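You operate a simulated robot arm through the tools that you are given. There is no shell and no other tool.

The job below is to be done with a simulated two-armed robot. You get a single attempt, and the scene is never put back.

JOB
Send the lesson file twice to the group on the yellow card, then once to SEAT.
Fine: set the sharing dial before each send; it ends on SEAT.

Only the result counts: the job must be done as asked and must still hold three seconds after the hand-in. Knocking over, shifting, dropping, spilling or breaking anything else fails it.

ROBOT AND FRAMES
Two 7-joint arms with two-finger grippers on one trunk that stands fixed in place. Base frame: the origin is at the foot of the trunk, x ahead of it, y to its left, z up. Units: mm, degrees, N and s.
The left shoulder is at [181, 216, 956], the right one opposite. With the tool pointing down near the work surface each hand reaches from about 100 to 920 mm from the base axis, measured 20 degrees to its own side. Payload 3.18 kg a hand.
The TCP of each hand is the grasp point between the finger pads, 30 mm short of the fingertips. In the tool frame z runs along the fingers and y along their closing line. The gripper opens to 144 mm; its body begins 103 mm behind the TCP.
Orientation is told as [roll, pitch, yaw] about the base's x, y, z axes, in that order, counted from this pose: with the fingers straight down and closing along the base's y, the tool's x points along the base's -x, its y along +y and its z along -z.

CONTROLS
- The arms move only by the tool move_arm. It takes "left_rows", "right_rows" or both (then of equal length, played together; a hand with none holds still); each is one flat list of numbers, 6 for each row, row after row: the shift along the tool's x, y, z in mm, then the turn, a rotation vector about the tool's x, y, z in degrees. In form: [x, y, z, ax, ay, az, x, y, z, ax, ay, az, ...]. A call has 1 to 20 rows; each row shifts and turns the commanded pose from where the row before left it, along the tool's axes as they then stand. "left_gripper" and "right_gripper" are, for a hand that has rows, the opening, from 0 (shut) to 1 (fully open), set as the call begins (left out, the last holds). Each row takes 0.2 s and may step no farther than 50 mm and 8.6 degrees from the row before; otherwise, or with a gripper value out of range, the whole call is refused. A pose out of reach is approached as far as the arm can. The call stops where the force on the tool passes 40 N (or 10 N more than at its start, if that is more) or the arm is blocked; 0.2 s more then pass. Each finger travels about 186.7 mm/s and halts on what it meets, pressing with about 23 N; the grip force reading is that of the motor and also rises with nothing between the fingers. The clock runs only during rows and for 0.2 s after the last one: add rows that do not move to give the fingers time. It gives the time, the measured TCP pose, the force on the tool (base axes), the opening and the grip force at its end, in the units of the frame above (readings bear some noise), with the torque about the TCP (base axes, N m) and any sound that the robot's microphone picked up, and new pictures: "views" is both (left out), scene, wrist or none (wrist: the cameras of the hands that moved).
- Cameras (640 x 400 px; columns grow to the right, rows downward): "scene" is now at [336, -46.5, 1141.4]; the picture's right is [-0.53, -0.85, 0.00], its down [-0.43, 0.27, -0.86] and it looks along [0.73, -0.46, -0.51] (base axes); focal length 216 px, centre (320, 200). "left" rides on the left gripper at [76, -16, -143] in its tool frame; the picture's right is [0.21, 0.98, 0.00], its down [-0.84, 0.18, -0.51] and it looks along [-0.50, 0.11, 0.86] (tool axes); focal length 218 px, centre (320, 200). "right" rides on the right gripper at [76, 16, -143] in its tool frame; the picture's right is [-0.21, 0.98, 0.00], its down [-0.84, -0.18, -0.51] and it looks along [-0.50, -0.11, 0.86] (tool axes); focal length 218 px, centre (320, 200). There is no depth. A picture from a camera that has moved, and an enlarged one, comes with that camera's place and axes in the base frame and with its lens. The place of the scene camera against the robot may be out by one fixed shift of up to 18 mm in any direction.
- lift_body(by): moves the trunk up (or, below 0, down) by that many mm; the arms and the scene camera ride with it, the base frame stays. It gives what a move gives, with no picture.
- aim_head(pan, tilt): turns the head with the scene camera to pan (to the left, within 80 degrees either way) and tilt (down, from -29 to 69), counted from straight ahead of the robot (the tilt from the chest, where the trunk bows). It gives what a move gives, and a new picture of the scene camera.
- enlarge(camera, box): a new picture of the part [left, top, right, bottom] of that camera's present view, enlarged. The clock stands still meanwhile.
- sign_off(): hands the job in; it is judged then, once.

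Nothing tells you positions but the pictures and the camera data. Unless the task says otherwise, let go and move clear before handing in.

The tools are called after "Call:" as a command line: name --argument value ..., lists and objects as JSON in quotes. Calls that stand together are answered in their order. move_arm: Moves the arms, as the interface text tells. Its arguments: {"type":"object","properties":{"left_rows":{"type":"array","items":{"type":"number"}},"left_gripper":{"type":"number"},"right_rows":{"type":"array","items":{"type":"number"}},"right_gripper":{"type":"number"},"views":{"type":"string","enum":["both","scene","wrist","none"]}},"required":[]} The other tools are called the same way: lift_body (by) moves the trunk up or down; aim_head (pan, tilt) turns the head that bears the scene camera; enlarge (camera, box) takes an enlarged picture of a part of a camera's view; sign_off () hands the job in.

At the start:

```text
time_s: 0.0
left_ee_pos: [530.0, -8.8, 950.1]
left_tool_rot: [0.1, 0.0, 0.0]
left_force: [0.3, -0.6, -0.6]
left_torque: [-0.01, 0.01, 0.0]
left_gripper_width: 144.0
left_finger_force: 0.1
right_ee_pos: [353.1, -510.0, 876.4]
right_tool_rot: [0.0, 0.0, 0.0]
right_force: [0.7, 0.2, -0.3]
right_torque: [-0.03, 0.01, 0.01]
right_gripper_width: 144.2
right_finger_force: 0.1
trunk travel left (down, up): [-50.0, 319.0]
head pan, tilt (commanded): [-32.2, 30.9]
```

scene: 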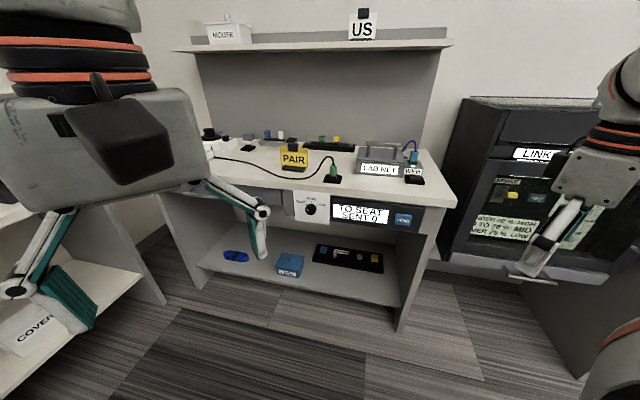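
right: 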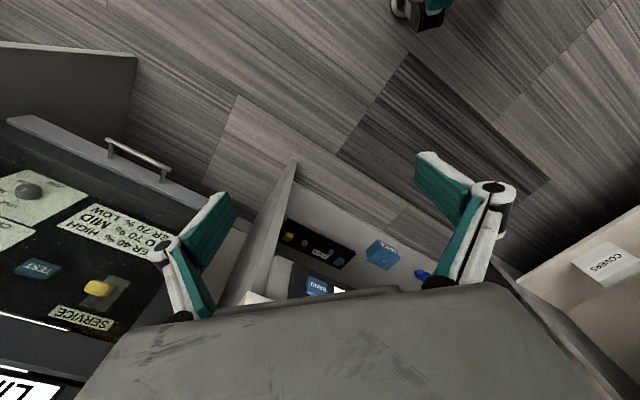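
left: 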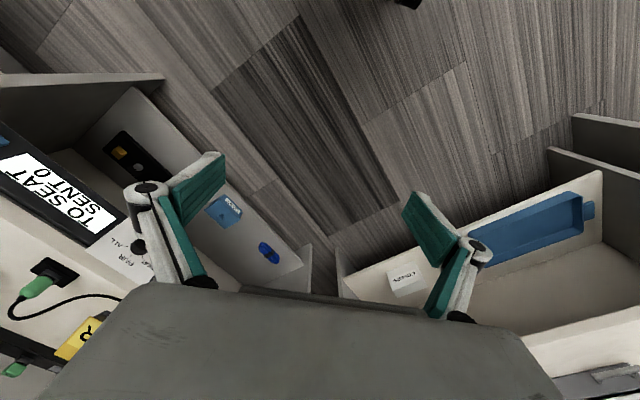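

I see a desk ahead and to the right with a sharing dial panel, a display reading "TO SEAT SENT 0", a blue SEND button, and a yellow card "PAIR". I'll enlarge the scene to read the details before moving anything.

Call:
enlarge --camera "scene" --box '[270, 170, 430, 270]'

Call:
enlarge --camera "scene" --box '[190, 110, 350, 210]'

Call:
enlarge --camera "scene" --box '[340, 110, 460, 185]'

Call:
enlarge --camera "scene" --box '[440, 80, 640, 280]'

Call:
enlarge --camera "left" --box '[0, 130, 220, 390]'

```text
4.00 times, centred on (350, 220) of scene
camera zoom: at [336.0, -46.5, 1141.4], right [-0.53, -0.85, 0.0], down [-0.43, 0.27, -0.86], along [0.73, -0.46, -0.51], focal length 865 px, centre (200, 120)
```

zoom: 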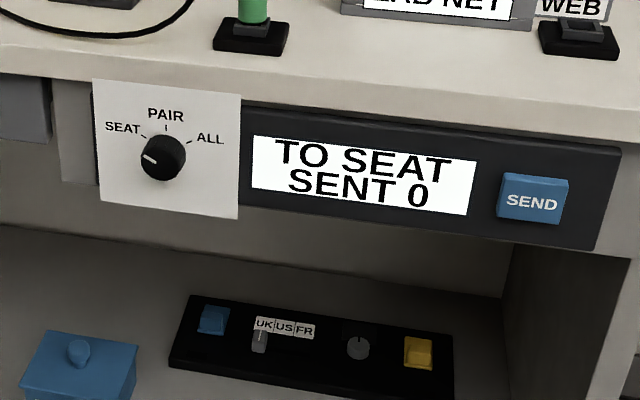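

```text
4.00 times, centred on (270, 160) of scene
camera zoom: at [336.0, -46.5, 1141.4], right [-0.53, -0.85, 0.0], down [-0.43, 0.27, -0.86], along [0.73, -0.46, -0.51], focal length 865 px, centre (520, 360)
```

zoom: 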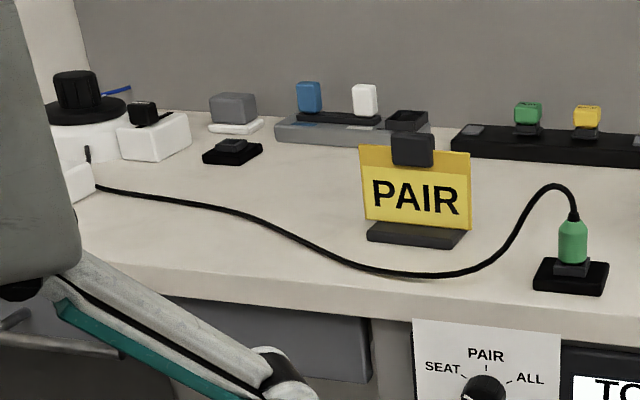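

```text
5.33 times, centred on (400, 148) of scene
camera zoom: at [336.0, -46.5, 1141.4], right [-0.53, -0.85, 0.0], down [-0.43, 0.27, -0.86], along [0.73, -0.46, -0.51], focal length 1153 px, centre (-107, 480)
```

zoom: 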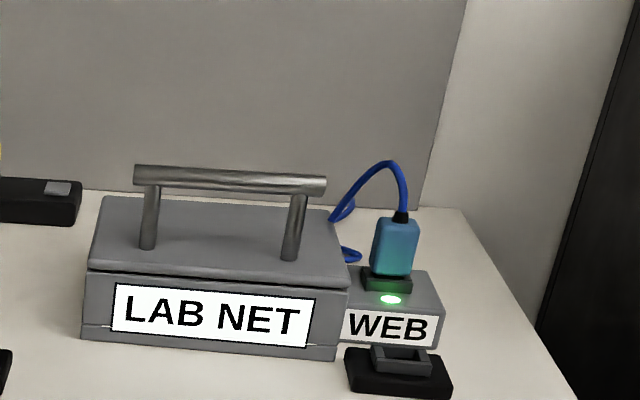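

```text
2.00 times, centred on (540, 180) of scene
camera zoom: at [336.0, -46.5, 1141.4], right [-0.53, -0.85, 0.0], down [-0.43, 0.27, -0.86], along [0.73, -0.46, -0.51], focal length 432 px, centre (-120, 240)
```

zoom: 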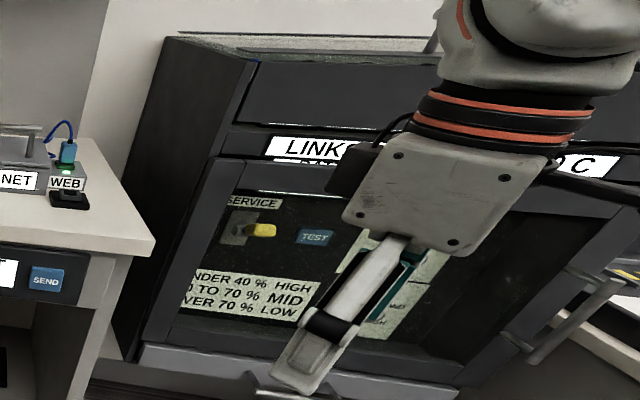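

```text
1.54 times, centred on (110, 260) of left
camera zoom: at [452.9, -26.7, 1092.8], right [-0.21, 0.98, 0.0], down [0.84, 0.18, 0.51], along [0.5, 0.11, -0.86], focal length 336 px, centre (643, 108)
```

zoom: 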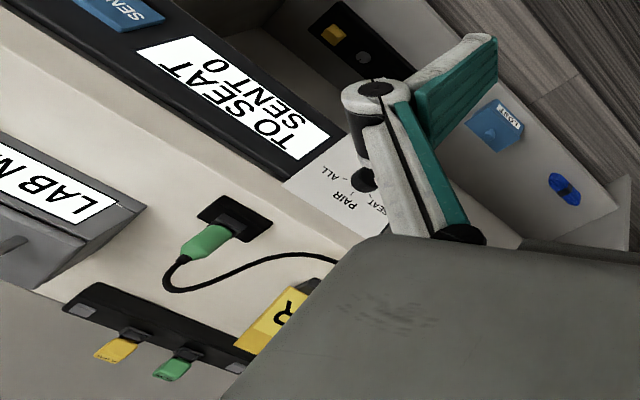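

The dial panel (SEAT / PAIR / ALL), display and SEND button are on the desk's front edge; the yellow card says PAIR. Before touching anything I'll look around the rest of the room for anything relevant.

Call:
aim_head --pan 0 --tilt 30

Call:
aim_head --pan -60 --tilt 30

Call:
aim_head --pan 50 --tilt 35

Call:
aim_head --pan -32 --tilt 45

```text
time_s: 1.0
left_ee_pos: [528.7, -9.3, 950.0]
left_tool_rot: [0.0, -0.1, 0.0]
left_force: [-0.7, -0.2, 0.1]
left_torque: [-0.04, 0.01, -0.01]
left_gripper_width: 143.7
left_finger_force: 0.1
right_ee_pos: [353.0, -509.1, 876.7]
right_tool_rot: [0.0, 0.0, 0.1]
right_force: [0.1, -0.3, -0.2]
right_torque: [0.01, 0.01, 0.03]
right_gripper_width: 143.9
right_finger_force: 0.0
trunk travel left (down, up): [-50.0, 319.0]
head pan, tilt (commanded): [0.0, 30.0]
camera scene: at [350.2, 1.3, 1142.9], right [0.0, -1.0, 0.0], down [-0.5, 0.0, -0.87], along [0.87, 0.0, -0.5], focal length 216 px, centre (320, 200)
```

scene: 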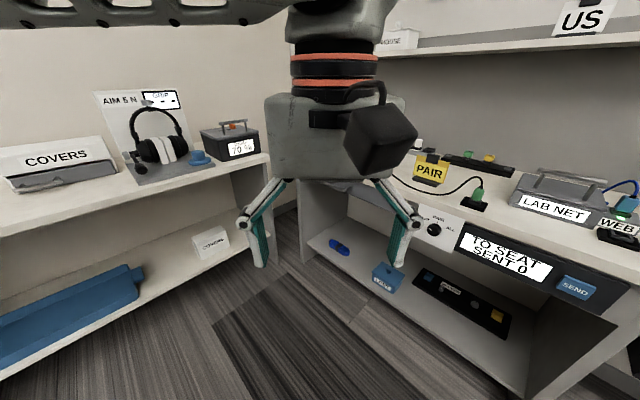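

```text
time_s: 2.3
left_ee_pos: [529.3, -10.6, 949.7]
left_tool_rot: [-0.1, 0.0, -0.1]
left_force: [0.1, 0.0, 0.7]
left_torque: [0.02, -0.01, 0.0]
left_gripper_width: 143.9
left_finger_force: 0.0
right_ee_pos: [353.1, -509.7, 876.5]
right_tool_rot: [0.1, -0.1, 0.0]
right_force: [0.4, 0.2, -0.3]
right_torque: [-0.03, 0.02, 0.0]
right_gripper_width: 144.0
right_finger_force: 0.1
trunk travel left (down, up): [-50.0, 319.0]
head pan, tilt (commanded): [-60.0, 30.0]
camera scene: at [305.1, -76.9, 1142.9], right [-0.87, -0.5, 0.0], down [-0.25, 0.43, -0.87], along [0.43, -0.75, -0.5], focal length 216 px, centre (320, 200)
```

scene: 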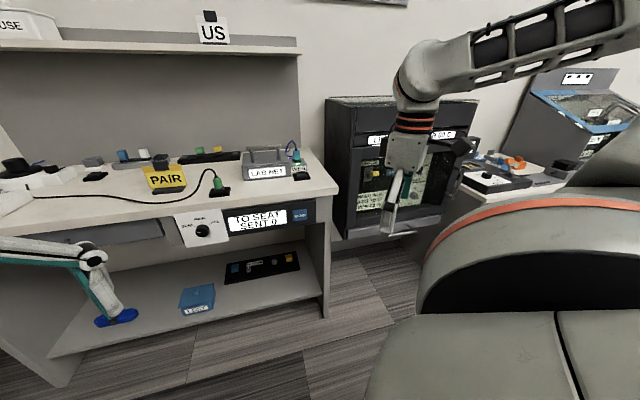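

```text
time_s: 4.2
left_ee_pos: [529.1, -9.0, 949.9]
left_tool_rot: [-0.1, 0.0, 0.0]
left_force: [0.0, 0.9, -0.2]
left_torque: [-0.02, 0.02, -0.02]
left_gripper_width: 144.1
left_finger_force: 0.0
right_ee_pos: [353.0, -509.7, 877.9]
right_tool_rot: [-0.1, 0.1, 0.0]
right_force: [-0.2, -0.3, 0.3]
right_torque: [0.0, 0.04, 0.01]
right_gripper_width: 143.9
right_finger_force: 0.1
trunk travel left (down, up): [-50.0, 319.0]
head pan, tilt (commanded): [50.0, 35.0]
camera scene: at [316.5, 68.9, 1135.1], right [0.77, -0.64, 0.0], down [-0.37, -0.44, -0.82], along [0.53, 0.63, -0.57], focal length 216 px, centre (320, 200)
```

scene: 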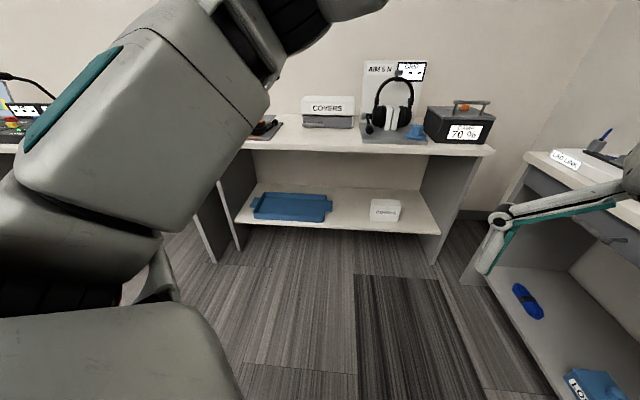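

```text
time_s: 5.7
left_ee_pos: [528.3, -9.5, 950.3]
left_tool_rot: [0.0, 0.0, -0.1]
left_force: [-0.2, -0.1, 0.1]
left_torque: [0.0, 0.02, -0.02]
left_gripper_width: 143.8
left_finger_force: 0.1
right_ee_pos: [352.1, -509.6, 877.7]
right_tool_rot: [0.0, 0.0, 0.1]
right_force: [0.3, -0.3, -0.3]
right_torque: [0.0, 0.02, -0.03]
right_gripper_width: 144.1
right_finger_force: 0.0
trunk travel left (down, up): [-50.0, 319.0]
head pan, tilt (commanded): [-32.0, 45.0]
camera scene: at [328.8, -41.6, 1120.3], right [-0.53, -0.85, 0.0], down [-0.6, 0.37, -0.71], along [0.6, -0.37, -0.71], focal length 216 px, centre (320, 200)
```

scene: 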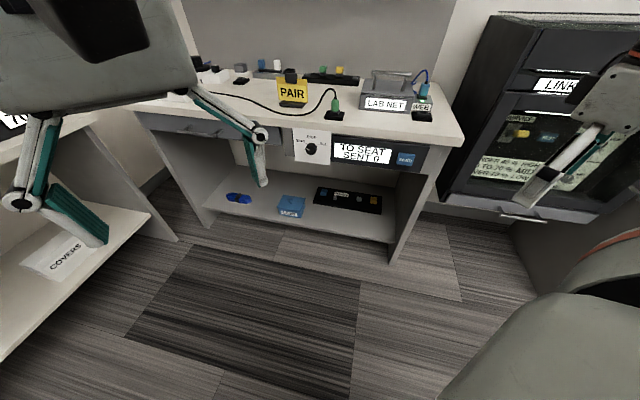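

The dial panel is roughly at x 840, y -330, z 755 and the SEND button roughly at x 660, y -555, z 745. Next I'll zoom on the dial and SEND from the current head pose to refine.

Call:
enlarge --camera "scene" --box '[285, 120, 365, 170]'

Call:
enlarge --camera "scene" --box '[350, 120, 430, 170]'

Call:
enlarge --camera "scene" --box '[120, 80, 480, 305]'

Call:
enlarge --camera "right" --box '[220, 200, 440, 310]'

```text
8.00 times, centred on (325, 145) of scene
camera zoom: at [328.8, -41.6, 1120.3], right [-0.53, -0.85, 0.0], down [-0.6, 0.37, -0.71], along [0.6, -0.37, -0.71], focal length 1729 px, centre (280, 640)
```

zoom: 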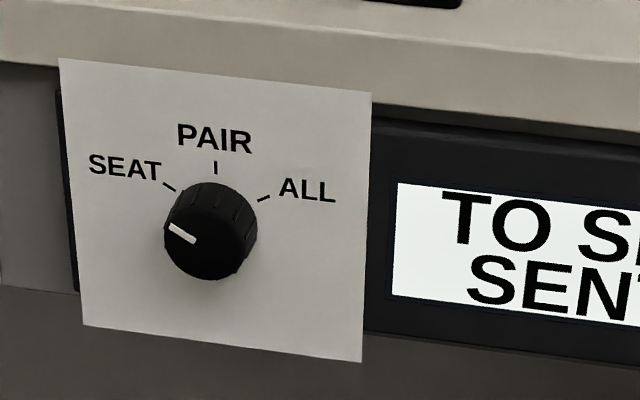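

```text
8.00 times, centred on (390, 145) of scene
camera zoom: at [328.8, -41.6, 1120.3], right [-0.53, -0.85, 0.0], down [-0.6, 0.37, -0.71], along [0.6, -0.37, -0.71], focal length 1729 px, centre (-240, 640)
```

zoom: 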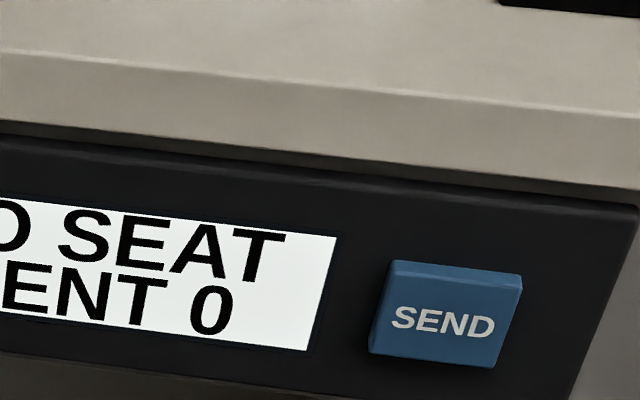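

```text
1.78 times, centred on (300, 192) of scene
camera zoom: at [328.8, -41.6, 1120.3], right [-0.53, -0.85, 0.0], down [-0.6, 0.37, -0.71], along [0.6, -0.37, -0.71], focal length 384 px, centre (356, 213)
```

zoom: 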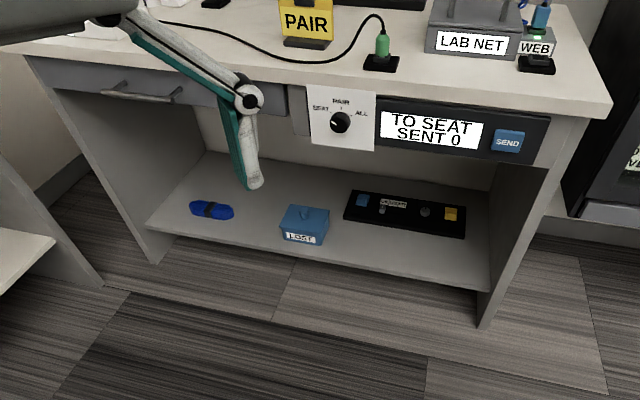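

```text
2.91 times, centred on (330, 255) of right
camera zoom: at [274.9, -493.5, 1018.3], right [0.21, 0.98, 0.0], down [0.84, -0.18, 0.51], along [0.5, -0.11, -0.86], focal length 635 px, centre (291, 40)
```

zoom: 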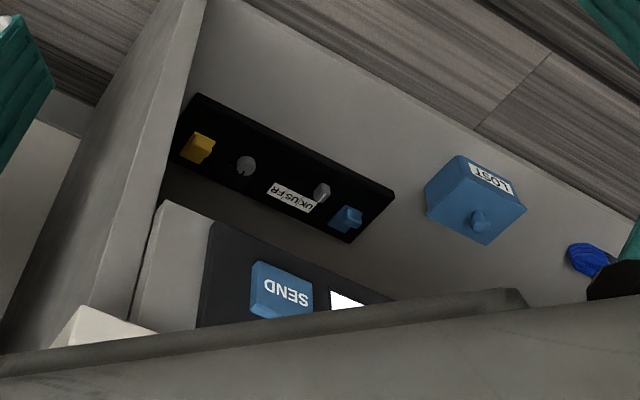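

The desk front faces the robot at about 45°, with the panel's inward direction near (0.71, -0.71, 0). I'll slide the left arm aside and bring the right hand to a horizontal pose facing the panel, well short of it.

Call:
move_arm --left_rows '[3, 10, 0, 0, 0, 0, 3, 10, 0, 0, 0, 0, 3, 10, 0, 0, 0, 0, 3, 10, 0, 0, 0, 0, 3, 10, 0, 0, 0, 0, 3, 10, 0, 0, 0, 0, 3, 10, 0, 0, 0, 0, 3, 10, 0, 0, 0, 0, 3, 10, 0, 0, 0, 0, 3, 10, 0, 0, 0, 0, 3, 10, 0, 0, 0, 0, 3, 10, 0, 0, 0, 0, 3, 10, 0, 0, 0, 0, 3, 10, 0, 0, 0, 0, 3, 10, 0, 0, 0, 0, 3, 10, 0, 0, 0, 0, 3, 10, 0, 0, 0, 0]' --right_rows '[-20, 2.5, 14.6, 0, -8.18, 0, -17.7, 2.5, 17.3, 0, -8.18, 0, -15.1, 2.5, 19.6, 0, -8.18, 0, -12.1, 2.5, 21.6, 0, -8.18, 0, -8.9, 2.5, 23.1, 0, -8.18, 0, -5.6, 2.5, 24.1, 0, -8.18, 0, -2.1, 2.5, 24.7, 0, -8.18, 0, 1.5, 2.5, 24.7, 0, -8.18, 0, 5, 2.5, 24.3, 0, -8.18, 0, 8.4, 2.5, 23.3, 0, -8.18, 0, 11.6, 2.5, 21.9, 0, -8.2, 0, 0, 0, 0, 7.5, 0, 0, 0, 0, 0, 7.5, 0, 0, 0, 0, 0, 7.5, 0, 0, 0, 0, 0, 7.5, 0, 0, 0, 0, 0, 7.5, 0, 0, 0, 0, 0, 7.5, 0, 0]' --right_gripper 0.5 --views "both"

```text
time_s: 9.3
left_ee_pos: [482.7, 155.3, 927.6]
left_tool_rot: [0.0, -0.2, 0.0]
left_force: [-0.5, 0.3, 0.3]
left_torque: [0.01, -0.03, 0.0]
left_gripper_width: 143.9
left_finger_force: 0.0
left hand out of reach, approached as far as the arm can: row 10, 12, 14, 16, 17
right_ee_pos: [525.2, -640.8, 816.5]
right_tool_rot: [32.2, -89.7, -77.2]
right_force: [-0.5, -0.9, -0.1]
right_torque: [-0.01, 0.03, 0.01]
right_gripper_width: 71.9
right_finger_force: 0.1
right hand out of reach, approached as far as the arm can: row 3, 4, 5, 6, 11, 12, 13, 14, 15, 16, 17
trunk travel left (down, up): [-50.0, 319.0]
head pan, tilt (commanded): [-32.0, 45.0]
camera scene: at [328.7, -41.6, 1120.2], right [-0.53, -0.85, 0.0], down [-0.6, 0.37, -0.71], along [0.6, -0.37, -0.71], focal length 216 px, centre (320, 200)
camera right: at [435.3, -527.6, 740.3], right [0.69, 0.69, 0.21], down [-0.49, 0.23, 0.84], along [0.54, -0.69, 0.49], focal length 218 px, centre (320, 200)
camera left: at [406.7, 140.7, 1071.4], right [-0.21, 0.98, 0.0], down [0.84, 0.18, 0.51], along [0.5, 0.1, -0.86], focal length 218 px, centre (320, 200)
```

scene: 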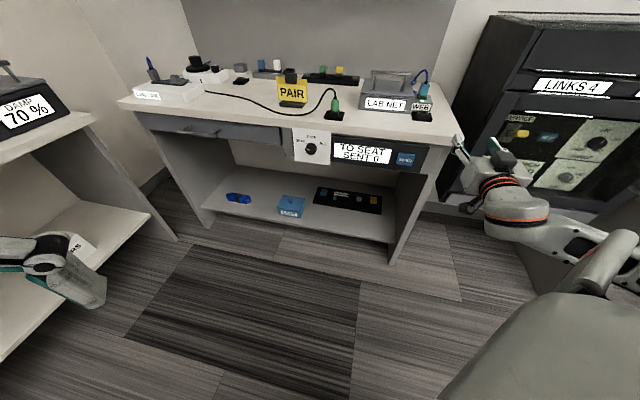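
right: 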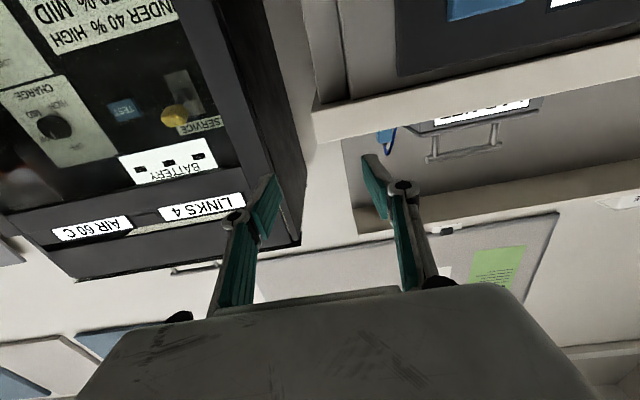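
left: 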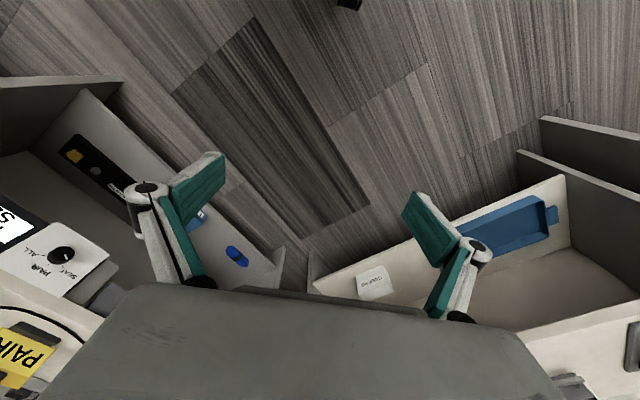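

The right hand reached the wanted orientation but not position (it is at 525, -641, 816), so that spot was too close in for a level hand. I'll nudge it away from the panel and leftwards to see how the commanded pose behaves.

Call:
move_arm --right_rows '[0, 20, -10, 0, 0, 0, 0, 20, -10, 0, 0, 0, 0, 20, -10, 0, 0, 0]' --views "scene"

```text
time_s: 10.1
left_ee_pos: [483.1, 157.4, 928.6]
left_tool_rot: [-0.1, -0.2, 0.0]
left_force: [0.3, -0.6, 1.1]
left_torque: [0.03, 0.02, 0.0]
left_gripper_width: 143.7
left_finger_force: 0.0
right_ee_pos: [547.1, -631.4, 835.3]
right_tool_rot: [10.1, -90.0, -55.0]
right_force: [0.5, -0.9, -0.2]
right_torque: [-0.01, 0.01, 0.01]
right_gripper_width: 72.0
right_finger_force: 0.0
right hand out of reach, approached as far as the arm can: row 1, 2, 3
trunk travel left (down, up): [-50.0, 319.0]
head pan, tilt (commanded): [-32.0, 45.0]
camera scene: at [328.7, -41.7, 1120.2], right [-0.53, -0.85, 0.0], down [-0.6, 0.37, -0.71], along [0.6, -0.37, -0.71], focal length 216 px, centre (320, 200)
```

scene: 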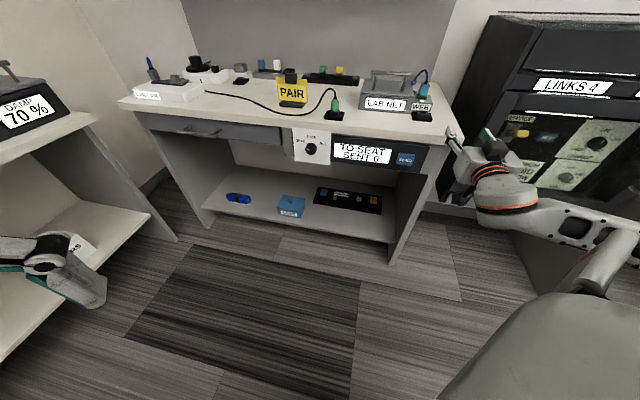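

The hand is now close to the desk's right corner, so I'll back it straight away from the panel plane and check how it responds.

Call:
move_arm --right_rows '[0, 0, -30, 0, 0, 0, 0, 0, -30, 0, 0, 0, 0, 0, -30, 0, 0, 0]' --views "scene"

```text
time_s: 10.9
left_ee_pos: [483.1, 156.1, 929.0]
left_tool_rot: [-0.1, -0.3, 0.0]
left_force: [-0.4, -0.1, -0.4]
left_torque: [0.02, 0.04, 0.01]
left_gripper_width: 143.7
left_finger_force: 0.1
right_ee_pos: [532.6, -609.6, 792.9]
right_tool_rot: [151.2, -90.0, 163.7]
right_force: [0.2, 0.4, -0.9]
right_torque: [0.02, 0.01, 0.0]
right_gripper_width: 72.1
right_finger_force: 0.1
right hand out of reach, approached as far as the arm can: row 1, 2, 3
trunk travel left (down, up): [-50.0, 319.0]
head pan, tilt (commanded): [-32.0, 45.0]
camera scene: at [328.9, -41.7, 1120.2], right [-0.53, -0.85, 0.0], down [-0.6, 0.37, -0.71], along [0.6, -0.37, -0.71], focal length 216 px, centre (320, 200)
```

scene: 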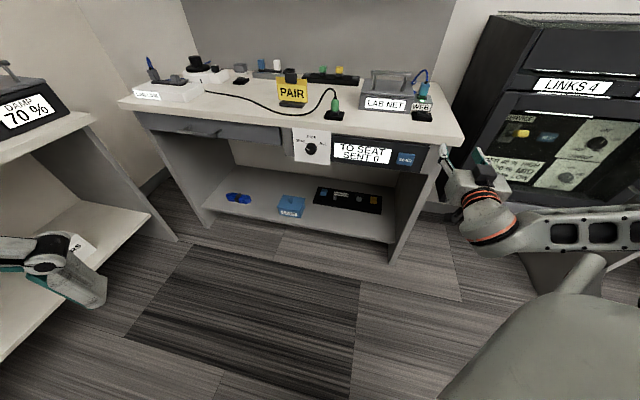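

The command is retained while the arm sits at a limit. I'll pitch the hand back down with the same heading and raise/retract the command so the arm gets out of that limit.

Call:
move_arm --right_rows '[-14.6, -14.6, 4.2, 0, 8.18, 0, -15, -14.6, 2.1, 0, 8.18, 0, -15.2, -14.6, 0, 0, 8.18, 0, -15, -14.6, -2.2, 0, 8.18, 0, -14.6, -14.6, -4.3, 0, 8.18, 0, -13.8, -14.6, -6.4, 0, 8.18, 0, -12.8, -14.6, -8.3, 0, 8.18, 0, -11.5, -14.6, -10, 0, 8.18, 0]' --views "both"

```text
time_s: 12.7
left_ee_pos: [484.8, 157.6, 928.1]
left_tool_rot: [-0.1, -0.2, 0.1]
left_force: [0.7, 0.1, -0.2]
left_torque: [0.0, -0.01, -0.02]
left_gripper_width: 144.0
left_finger_force: 0.0
right_ee_pos: [494.7, -732.7, 899.5]
right_tool_rot: [0.0, -24.5, -44.9]
right_force: [-0.6, 0.1, -0.1]
right_torque: [-0.01, 0.01, 0.01]
right_gripper_width: 72.1
right_finger_force: 0.1
right hand out of reach, approached as far as the arm can: row 1, 2
trunk travel left (down, up): [-50.0, 319.0]
head pan, tilt (commanded): [-32.0, 45.0]
camera scene: at [328.8, -41.5, 1120.2], right [-0.53, -0.85, 0.0], down [-0.6, 0.37, -0.71], along [0.6, -0.37, -0.71], focal length 216 px, centre (320, 200)
camera right: at [415.0, -630.1, 997.0], right [0.83, 0.56, 0.09], down [0.27, -0.52, 0.81], along [0.5, -0.65, -0.58], focal length 218 px, centre (320, 200)
```

scene: 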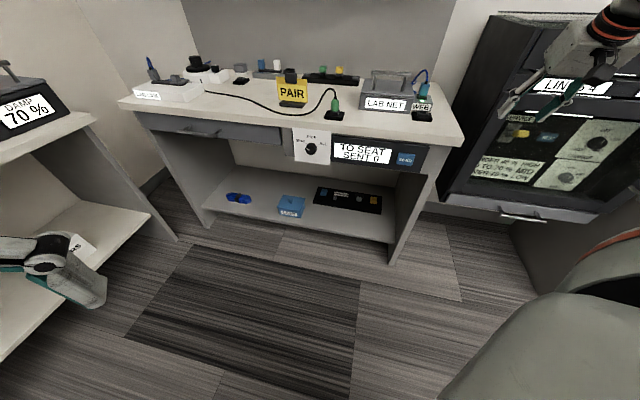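
right: 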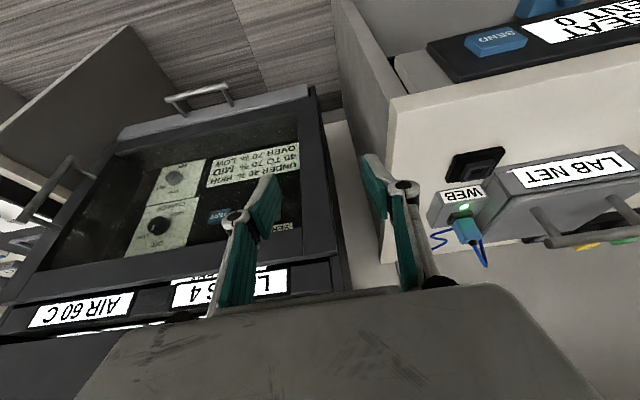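

The hand is now reachable again at (495, -733, 900), but near the kiosk, so I'll pull it straight back away from kiosk and desk.

Call:
move_arm --right_rows '[36.4, 0, -16.6, 0, 0, 0, 36.4, 0, -16.6, 0, 0, 0, 36.4, 0, -16.6, 0, 0, 0, 36.4, 0, -16.6, 0, 0, 0, 30, 0, -13.6, 0, 0, 0]' --views "both"

```text
time_s: 13.9
left_ee_pos: [482.8, 156.8, 928.2]
left_tool_rot: [-0.1, -0.1, 0.0]
left_force: [-0.2, -0.2, -0.9]
left_torque: [0.04, 0.0, -0.03]
left_gripper_width: 143.8
left_finger_force: 0.1
right_ee_pos: [358.0, -594.5, 899.8]
right_tool_rot: [0.0, -24.6, -45.0]
right_force: [0.5, -0.6, -0.5]
right_torque: [0.01, 0.0, -0.01]
right_gripper_width: 71.9
right_finger_force: 0.1
trunk travel left (down, up): [-50.0, 319.0]
head pan, tilt (commanded): [-32.0, 45.0]
camera scene: at [328.5, -42.0, 1120.4], right [-0.53, -0.85, 0.0], down [-0.6, 0.38, -0.71], along [0.6, -0.37, -0.71], focal length 216 px, centre (320, 200)
camera right: at [277.5, -492.8, 996.3], right [0.83, 0.56, 0.09], down [0.26, -0.52, 0.81], along [0.5, -0.65, -0.58], focal length 218 px, centre (320, 200)
```

scene: 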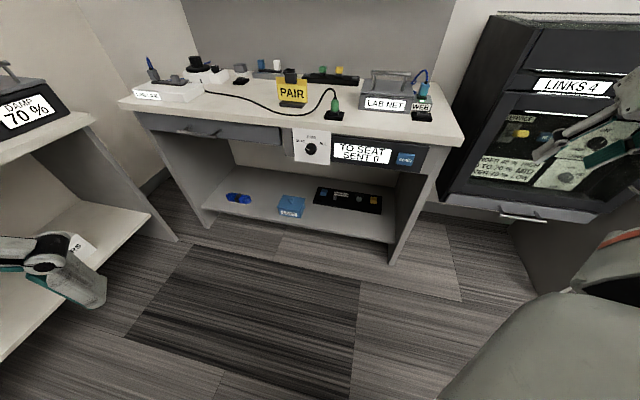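
right: 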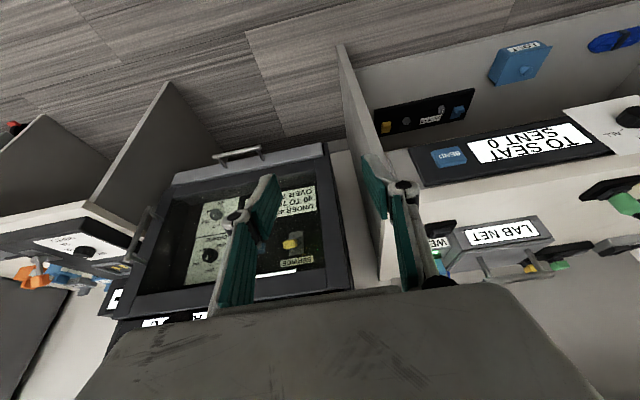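

SEND triangulates to about (665, -584, 715) and the dial to about (886, -363, 705). The left arm points naturally along the panel normal, so I'll use it for the dial and the right for SEND; first I lower the trunk and turn the left hand's heading.

Call:
enlarge --camera "right" --box '[400, 80, 640, 230]'

Call:
lift_body --by -50

Call:
move_arm --left_rows '[-13.9, -20.8, 9.3, 0, 0, 7.5, -16.5, -18.8, 9.3, 0, 0, 7.5, -18.8, -16.5, 9.3, 0, 0, 7.5, -20.8, -13.9, 9.3, 0, 0, 7.5, -22.4, -11.1, 9.3, 0, 0, 7.5, -23.7, -8.0, 9.3, 0, 0, 7.5, -24.5, -4.9, 9.3, 0, -8.18, 0, -22.9, -4.9, 12.7, 0, -8.18, 0, -20.9, -4.9, 15.8, 0, -8.18, 0]' --left_gripper 0.5 --views "both"

```text
2.67 times, centred on (520, 155) of right
camera zoom: at [277.5, -492.8, 996.3], right [0.83, 0.56, 0.09], down [0.26, -0.52, 0.81], along [0.5, -0.65, -0.58], focal length 582 px, centre (-213, 320)
```

zoom: 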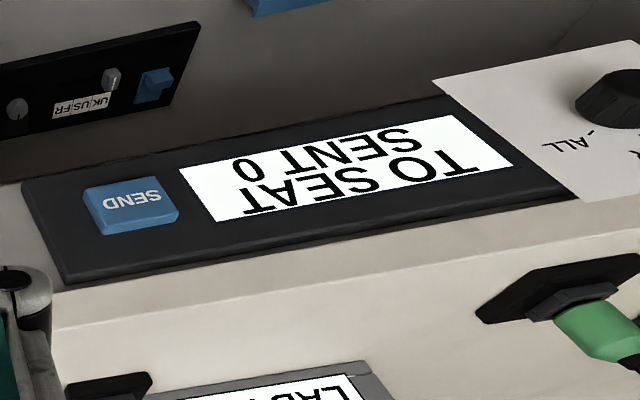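

```text
time_s: 14.8
left_ee_pos: [495.9, 155.6, 833.1]
left_tool_rot: [-0.2, 8.6, 0.0]
left_force: [-0.3, 0.6, 1.0]
left_torque: [0.0, -0.06, 0.02]
left_gripper_width: 143.7
left_finger_force: 0.0
right_ee_pos: [357.5, -594.4, 849.6]
right_tool_rot: [0.0, -24.6, -45.1]
right_force: [-0.6, 0.2, 0.3]
right_torque: [0.01, -0.03, -0.01]
right_gripper_width: 71.9
right_finger_force: 0.0
trunk travel left (down, up): [0.0, 369.0]
head pan, tilt (commanded): [-32.0, 45.0]
```

```text
time_s: 16.8
left_ee_pos: [608.3, -32.1, 731.3]
left_tool_rot: [-6.7, -18.5, -42.7]
left_force: [0.0, -0.4, 0.8]
left_torque: [-0.03, -0.01, 0.0]
left_gripper_width: 72.1
left_finger_force: 0.1
right_ee_pos: [357.8, -596.0, 849.2]
right_tool_rot: [-0.2, -24.5, -45.0]
right_force: [0.4, -0.1, -0.1]
right_torque: [0.0, 0.0, 0.02]
right_gripper_width: 72.0
right_finger_force: 0.0
trunk travel left (down, up): [0.0, 369.0]
head pan, tilt (commanded): [-32.0, 45.0]
camera scene: at [368.2, -41.7, 1056.5], right [-0.53, -0.85, 0.0], down [-0.6, 0.37, -0.71], along [0.6, -0.37, -0.71], focal length 216 px, centre (320, 200)
camera left: at [522.2, 47.6, 843.9], right [0.54, 0.83, -0.17], down [0.64, -0.26, 0.73], along [0.55, -0.5, -0.67], focal length 218 px, centre (320, 200)
```

scene: 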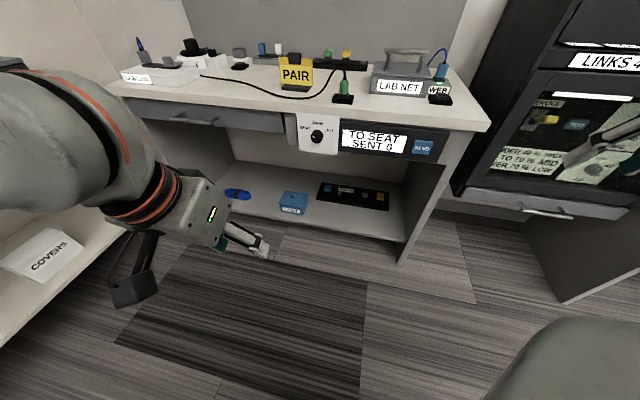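
left: 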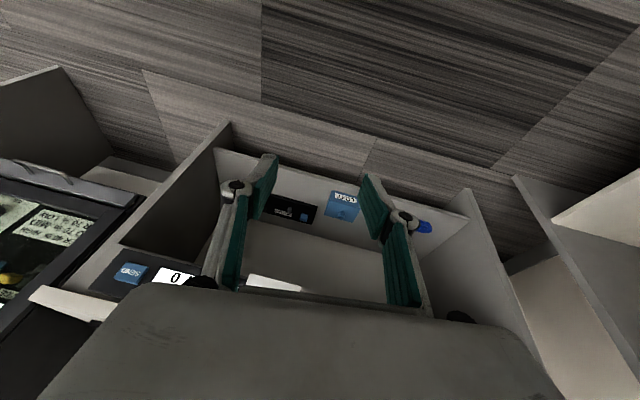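

The left hand is at (608, -32, 731) and fully tracking; two wrist views put the dial at about (886, -362, 704). I'll continue pitching the left hand level while moving to about 200 mm in front of the dial.

Call:
move_arm --left_rows '[-23.3, -4, 10.8, -0.42, -7.92, 0.62, -21.6, -4, 13.9, -0.42, -7.92, 0.62, -19.5, -4, 16.7, -0.42, -7.92, 0.62, -17.0, -4, 19.2, -0.42, -7.92, 0.62, -14.2, -4, 21.4, -0.42, -7.92, 0.62, -11.1, -4, 23.2, -0.42, -7.92, 0.62, -7.9, -4, 24.5, -0.42, -7.92, 0.62, -4.4, -4, 25.3, -0.42, -7.92, 0.62, -0.9, -4, 25.7, -0.42, -7.92, 0.62]' --views "both"

```text
time_s: 18.8
left_ee_pos: [744.2, -220.8, 705.7]
left_tool_rot: [39.7, -89.8, -84.3]
left_force: [0.2, 0.7, -1.1]
left_torque: [0.01, 0.02, 0.01]
left_gripper_width: 72.2
left_finger_force: 0.0
right_ee_pos: [358.7, -596.1, 848.0]
right_tool_rot: [0.0, -24.5, -45.0]
right_force: [0.3, -0.1, 0.6]
right_torque: [-0.01, -0.02, 0.01]
right_gripper_width: 72.0
right_finger_force: 0.0
trunk travel left (down, up): [0.0, 369.0]
head pan, tilt (commanded): [-32.0, 45.0]
camera scene: at [368.1, -41.5, 1056.6], right [-0.53, -0.85, 0.0], down [-0.6, 0.37, -0.71], along [0.6, -0.37, -0.71], focal length 216 px, centre (320, 200)
camera left: at [631.3, -131.9, 629.9], right [0.69, 0.7, -0.21], down [-0.23, 0.48, 0.84], along [0.69, -0.53, 0.49], focal length 218 px, centre (320, 200)
```

scene: 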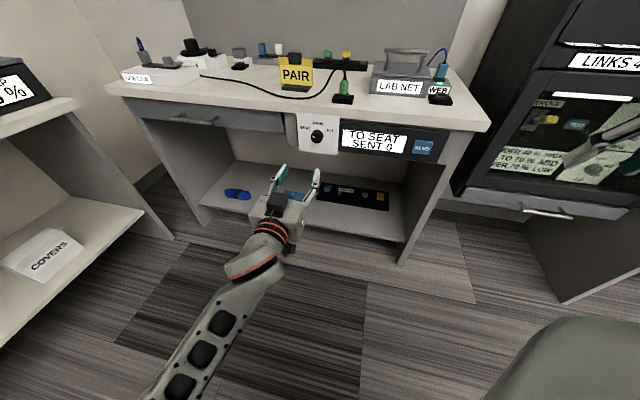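
left: 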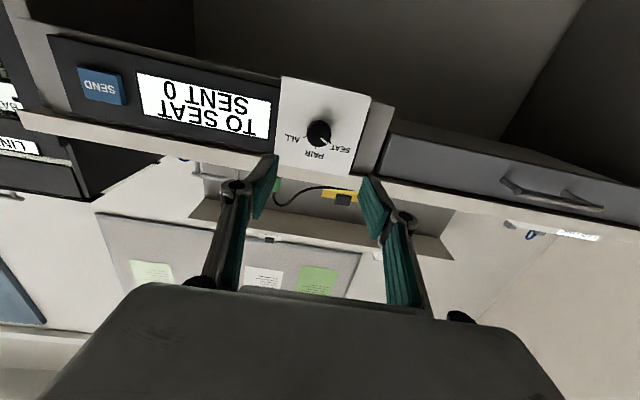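

The left hand is level, facing the panel at (744, -221, 706), and its camera sees the dial and SEND. I'll enlarge to measure the dial and button accurately.

Call:
enlarge --camera "left" --box '[260, 70, 388, 150]'

Call:
enlarge --camera "left" --box '[40, 30, 168, 110]'

Call:
enlarge --camera "scene" --box '[250, 100, 378, 180]'

```text
5.00 times, centred on (324, 110) of left
camera zoom: at [631.3, -131.9, 629.9], right [0.69, 0.7, -0.21], down [-0.23, 0.48, 0.84], along [0.69, -0.53, 0.49], focal length 1091 px, centre (300, 650)
```

zoom: 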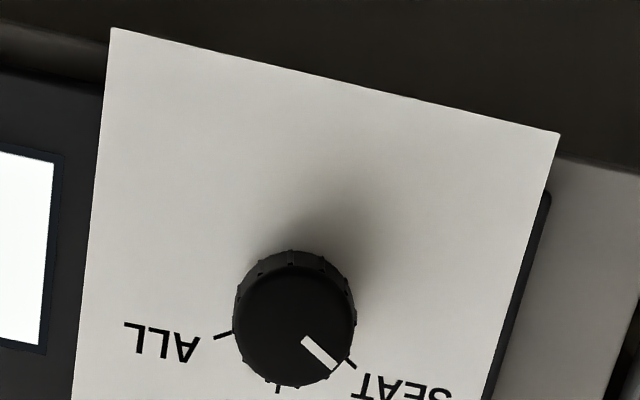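

```text
5.00 times, centred on (104, 70) of left
camera zoom: at [631.3, -131.9, 629.9], right [0.69, 0.7, -0.21], down [-0.23, 0.48, 0.84], along [0.69, -0.53, 0.49], focal length 1091 px, centre (1400, 850)
```

zoom: 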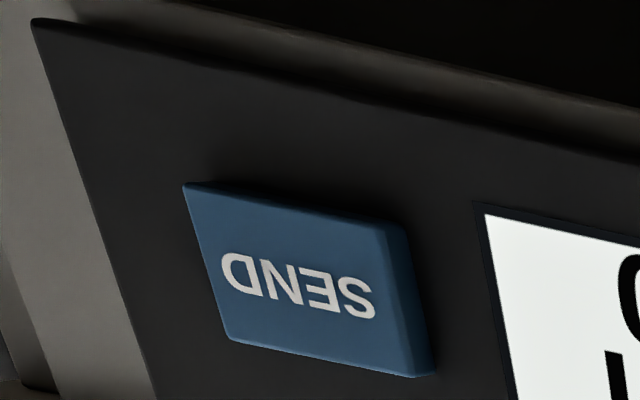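

```text
5.00 times, centred on (314, 140) of scene
camera zoom: at [368.1, -41.5, 1056.6], right [-0.53, -0.85, 0.0], down [-0.6, 0.37, -0.71], along [0.6, -0.37, -0.71], focal length 1081 px, centre (350, 500)
```

zoom: 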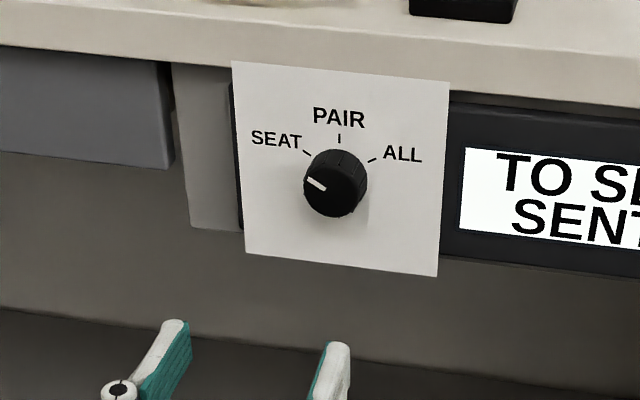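

The dial sits almost on the left tool axis, slightly above it. I'll advance 60 mm and re-measure to pin down distance and height by parallax.

Call:
move_arm --left_rows '[0, 0, 20, 0, 0, 0, 0, 0, 20, 0, 0, 0, 0, 0, 20, 0, 0, 0, 0, 0, 0, 0, 0, 0]' --views "wrist"

Call:
enlarge --camera "left" --box '[256, 60, 384, 140]'

Call:
enlarge --camera "left" --box '[0, 0, 128, 80]'

```text
time_s: 19.8
left_ee_pos: [784.6, -263.4, 708.0]
left_tool_rot: [17.4, -89.9, -62.3]
left_force: [-0.1, 0.3, -0.1]
left_torque: [0.0, -0.01, -0.01]
left_gripper_width: 72.2
left_finger_force: 0.0
right_ee_pos: [357.8, -595.5, 850.1]
right_tool_rot: [-0.1, -24.3, -44.9]
right_force: [0.4, -0.3, -0.4]
right_torque: [0.01, 0.02, 0.02]
right_gripper_width: 72.0
right_finger_force: 0.0
trunk travel left (down, up): [0.0, 369.0]
head pan, tilt (commanded): [-32.0, 45.0]
camera left: at [671.4, -174.7, 631.7], right [0.69, 0.69, -0.21], down [-0.23, 0.48, 0.84], along [0.69, -0.53, 0.49], focal length 218 px, centre (320, 200)
```

left: 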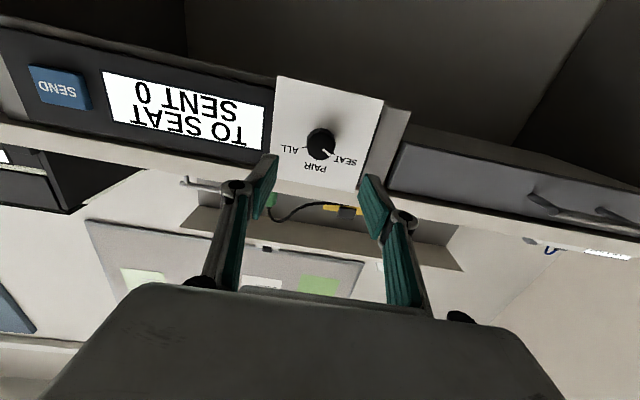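

```text
5.00 times, centred on (320, 100) of left
camera zoom: at [671.4, -174.7, 631.7], right [0.69, 0.69, -0.21], down [-0.23, 0.48, 0.84], along [0.69, -0.53, 0.49], focal length 1091 px, centre (320, 700)
```

zoom: 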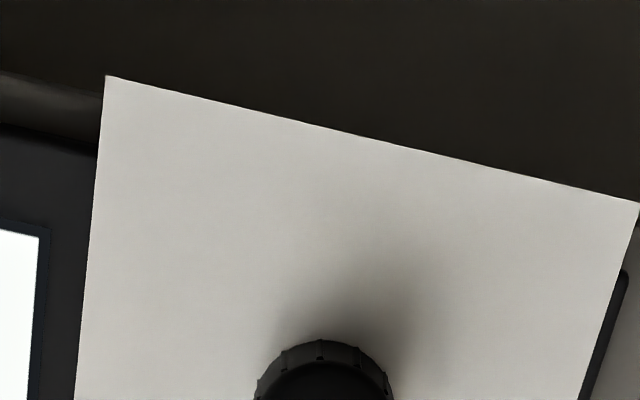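

```text
5.00 times, centred on (64, 40) of left
camera zoom: at [671.4, -174.7, 631.7], right [0.69, 0.69, -0.21], down [-0.23, 0.48, 0.84], along [0.69, -0.53, 0.49], focal length 1091 px, centre (1600, 1000)
```

zoom: 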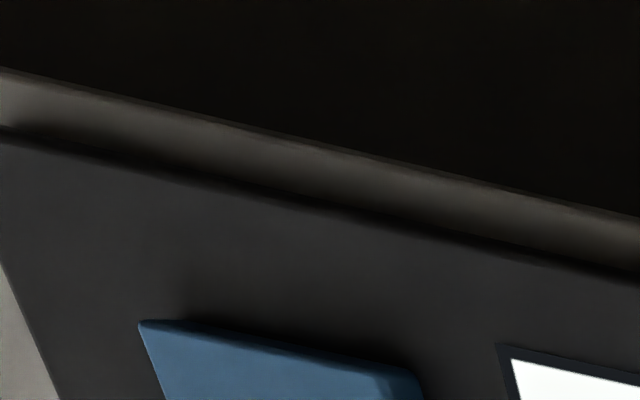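

I'll enlarge around the knob itself at this nearer position.

Call:
enlarge --camera "left" --box '[256, 110, 384, 190]'

Call:
enlarge --camera "left" --box '[0, 50, 128, 130]'

```text
5.00 times, centred on (320, 150) of left
camera zoom: at [671.4, -174.7, 631.7], right [0.69, 0.69, -0.21], down [-0.23, 0.48, 0.84], along [0.69, -0.53, 0.49], focal length 1091 px, centre (320, 450)
```

zoom: 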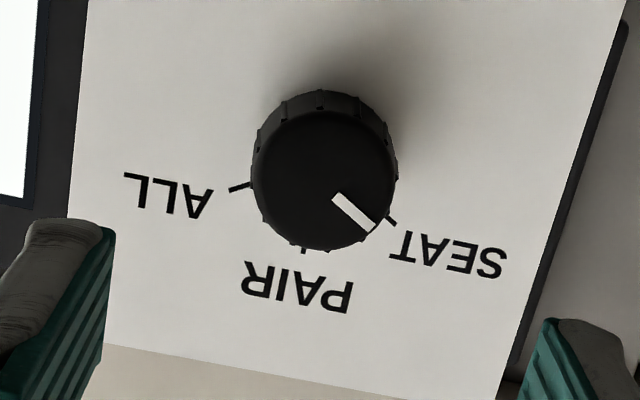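

```text
5.00 times, centred on (64, 90) of left
camera zoom: at [671.4, -174.7, 631.7], right [0.69, 0.69, -0.21], down [-0.23, 0.48, 0.84], along [0.69, -0.53, 0.49], focal length 1091 px, centre (1600, 750)
```

zoom: 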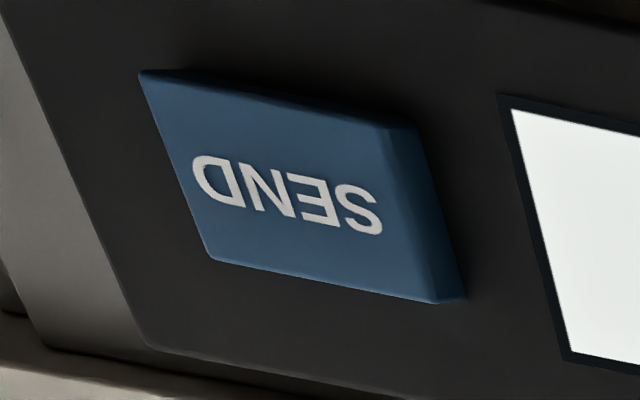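

The knob is about 10–16 mm above the tool axis and 140–165 mm ahead. I'll rise 12 mm, advance 40 mm and re-measure.

Call:
move_arm --left_rows '[-6, 0, 20, 0, 0, 0, -6, 0, 20, 0, 0, 0, 0, 0, 0, 0, 0, 0, 0, 0, 0, 0, 0, 0]' --views "wrist"

Call:
enlarge --camera "left" --box '[256, 110, 384, 190]'

Call:
enlarge --camera "scene" --box '[250, 100, 378, 180]'

```text
time_s: 20.8
left_ee_pos: [817.4, -282.1, 707.9]
left_tool_rot: [39.6, -88.8, -84.0]
left_force: [0.6, 0.2, 0.7]
left_torque: [0.01, 0.0, -0.04]
left_gripper_width: 72.0
left_finger_force: 0.0
right_ee_pos: [357.5, -596.4, 849.2]
right_tool_rot: [0.0, -24.5, -44.9]
right_force: [-0.2, 0.3, -0.1]
right_torque: [0.0, 0.01, 0.04]
right_gripper_width: 72.2
right_finger_force: 0.1
trunk travel left (down, up): [0.0, 369.0]
head pan, tilt (commanded): [-32.0, 45.0]
camera left: at [704.2, -193.6, 633.9], right [0.68, 0.7, -0.2], down [-0.24, 0.47, 0.85], along [0.69, -0.54, 0.48], focal length 218 px, centre (320, 200)
```

left: 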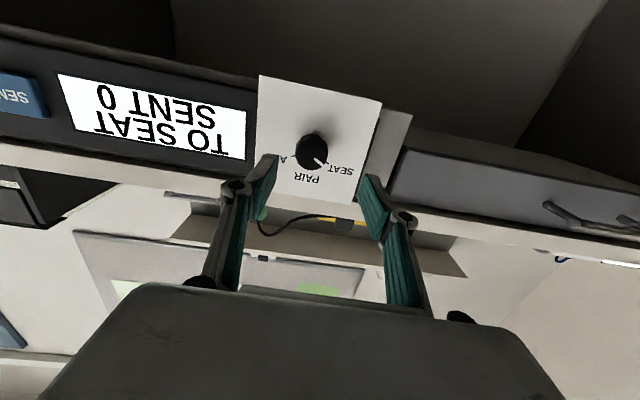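

```text
5.00 times, centred on (320, 150) of left
camera zoom: at [704.2, -193.6, 633.9], right [0.68, 0.7, -0.2], down [-0.24, 0.47, 0.85], along [0.69, -0.54, 0.48], focal length 1091 px, centre (320, 450)
```

zoom: 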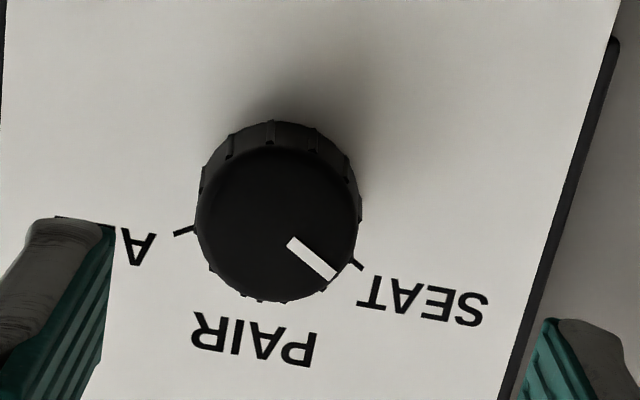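

```text
5.00 times, centred on (314, 140) of scene
camera zoom: at [367.9, -41.7, 1056.7], right [-0.53, -0.85, 0.0], down [-0.6, 0.37, -0.71], along [0.6, -0.37, -0.71], focal length 1081 px, centre (350, 500)
```

zoom: 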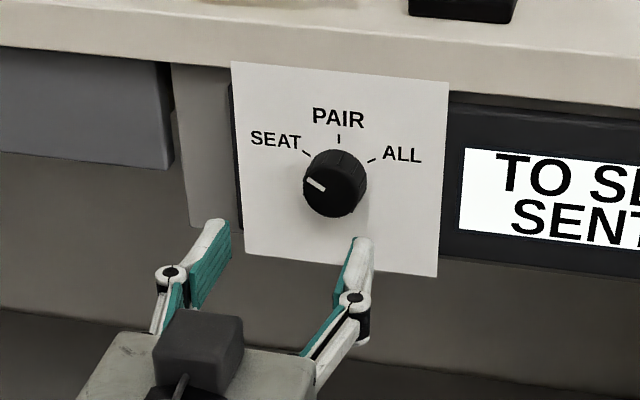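

The hand ended about 12 mm low and 10 mm off laterally from what I commanded, so the left arm may be nearing its reach. I'll hold still briefly and read the pose again.

Call:
move_arm --left_rows '[0, 0, 0, 0, 0, 0, 0, 0, 0, 0, 0, 0, 0, 0, 0, 0, 0, 0]' --views "scene"

```text
time_s: 21.6
left_ee_pos: [819.8, -281.8, 710.5]
left_tool_rot: [42.6, -89.0, -86.6]
left_force: [0.0, -0.7, 0.3]
left_torque: [0.02, 0.04, 0.0]
left_gripper_width: 71.9
left_finger_force: 0.0
right_ee_pos: [357.9, -596.7, 849.4]
right_tool_rot: [-0.1, -24.6, -45.0]
right_force: [0.8, 0.1, -0.7]
right_torque: [0.01, 0.01, 0.03]
right_gripper_width: 71.8
right_finger_force: 0.0
trunk travel left (down, up): [0.0, 369.0]
head pan, tilt (commanded): [-32.0, 45.0]
camera scene: at [367.9, -41.7, 1056.7], right [-0.53, -0.85, 0.0], down [-0.6, 0.37, -0.71], along [0.6, -0.37, -0.71], focal length 216 px, centre (320, 200)
```

scene: 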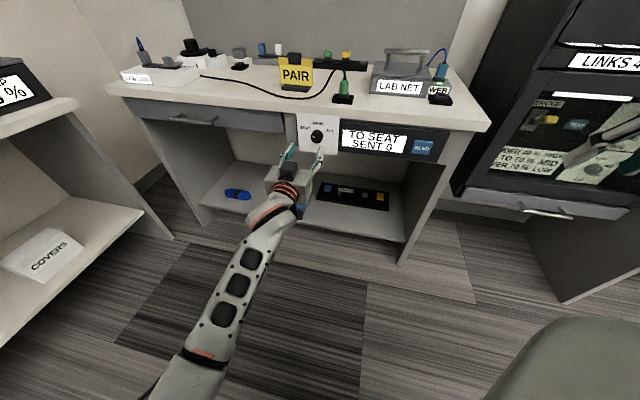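

The left arm is nearly straight here and still about 100 mm short of the knob, so it cannot work the dial. I'll withdraw it along its path and then use the right arm from a higher trunk position.

Call:
move_arm --left_rows '[0, 0, -35, 0, 0, 0, 0, 0, -35, 0, 0, 0, 0, 0, -35, 0, 0, 0, 0, 0, -35, 0, 0, 0, -2.6, 4, -25.6, 0, 7.92, 0, 0.9, 4, -25.7, 0, 7.92, 0, 4.4, 4, -25.3, 0, 7.92, 0, 7.9, 4, -24.5, 0, 7.92, 0, 11.1, 4, -23.2, 0, 7.92, 0, 14.2, 4, -21.4, 0, 7.92, 0, 17, 4, -19.2, 0, 7.92, 0, 19.5, 4, -16.7, 0, 7.92, 0, 21.6, 4, -13.9, 0, 7.92, 0, 23, 4, -12, 0, 7.92, 0, 24, 4, -10, 0, 7.92, 0]' --views "both"

```text
time_s: 25.0
left_ee_pos: [671.9, -36.5, 529.0]
left_tool_rot: [1.4, -0.1, -43.4]
left_force: [-0.1, -0.3, 1.8]
left_torque: [-0.02, 0.02, -0.02]
left_gripper_width: 72.0
left_finger_force: 0.0
left hand out of reach, approached as far as the arm can: row 11, 12, 13, 14, 15
right_ee_pos: [358.4, -595.1, 847.9]
right_tool_rot: [-0.1, -24.5, -44.9]
right_force: [0.5, 0.4, -0.2]
right_torque: [0.02, 0.04, 0.0]
right_gripper_width: 72.0
right_finger_force: 0.0
trunk travel left (down, up): [0.0, 369.0]
head pan, tilt (commanded): [-32.0, 45.0]
stopped in row 15 (left hand): the arm was blocked; the commanded pose is now the measured one
camera scene: at [368.4, -41.4, 1056.5], right [-0.53, -0.85, 0.0], down [-0.6, 0.37, -0.71], along [0.6, -0.38, -0.71], focal length 216 px, centre (320, 200)
camera left: at [603.3, 1.2, 670.9], right [0.52, 0.86, 0.02], down [0.73, -0.45, 0.51], along [0.45, -0.25, -0.86], focal length 218 px, centre (320, 200)
```

scene: 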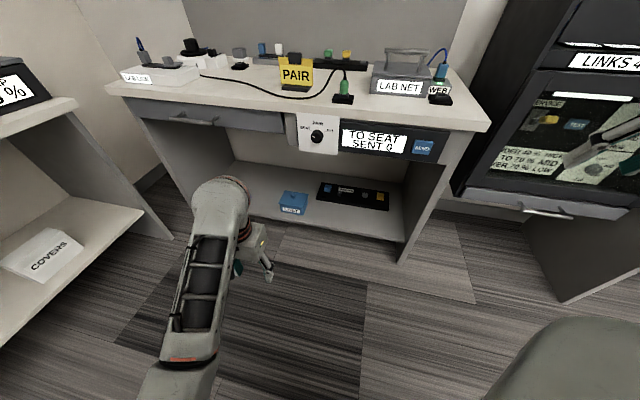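
left: 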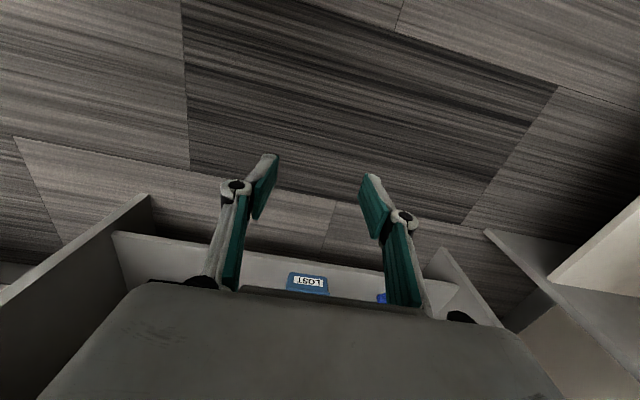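

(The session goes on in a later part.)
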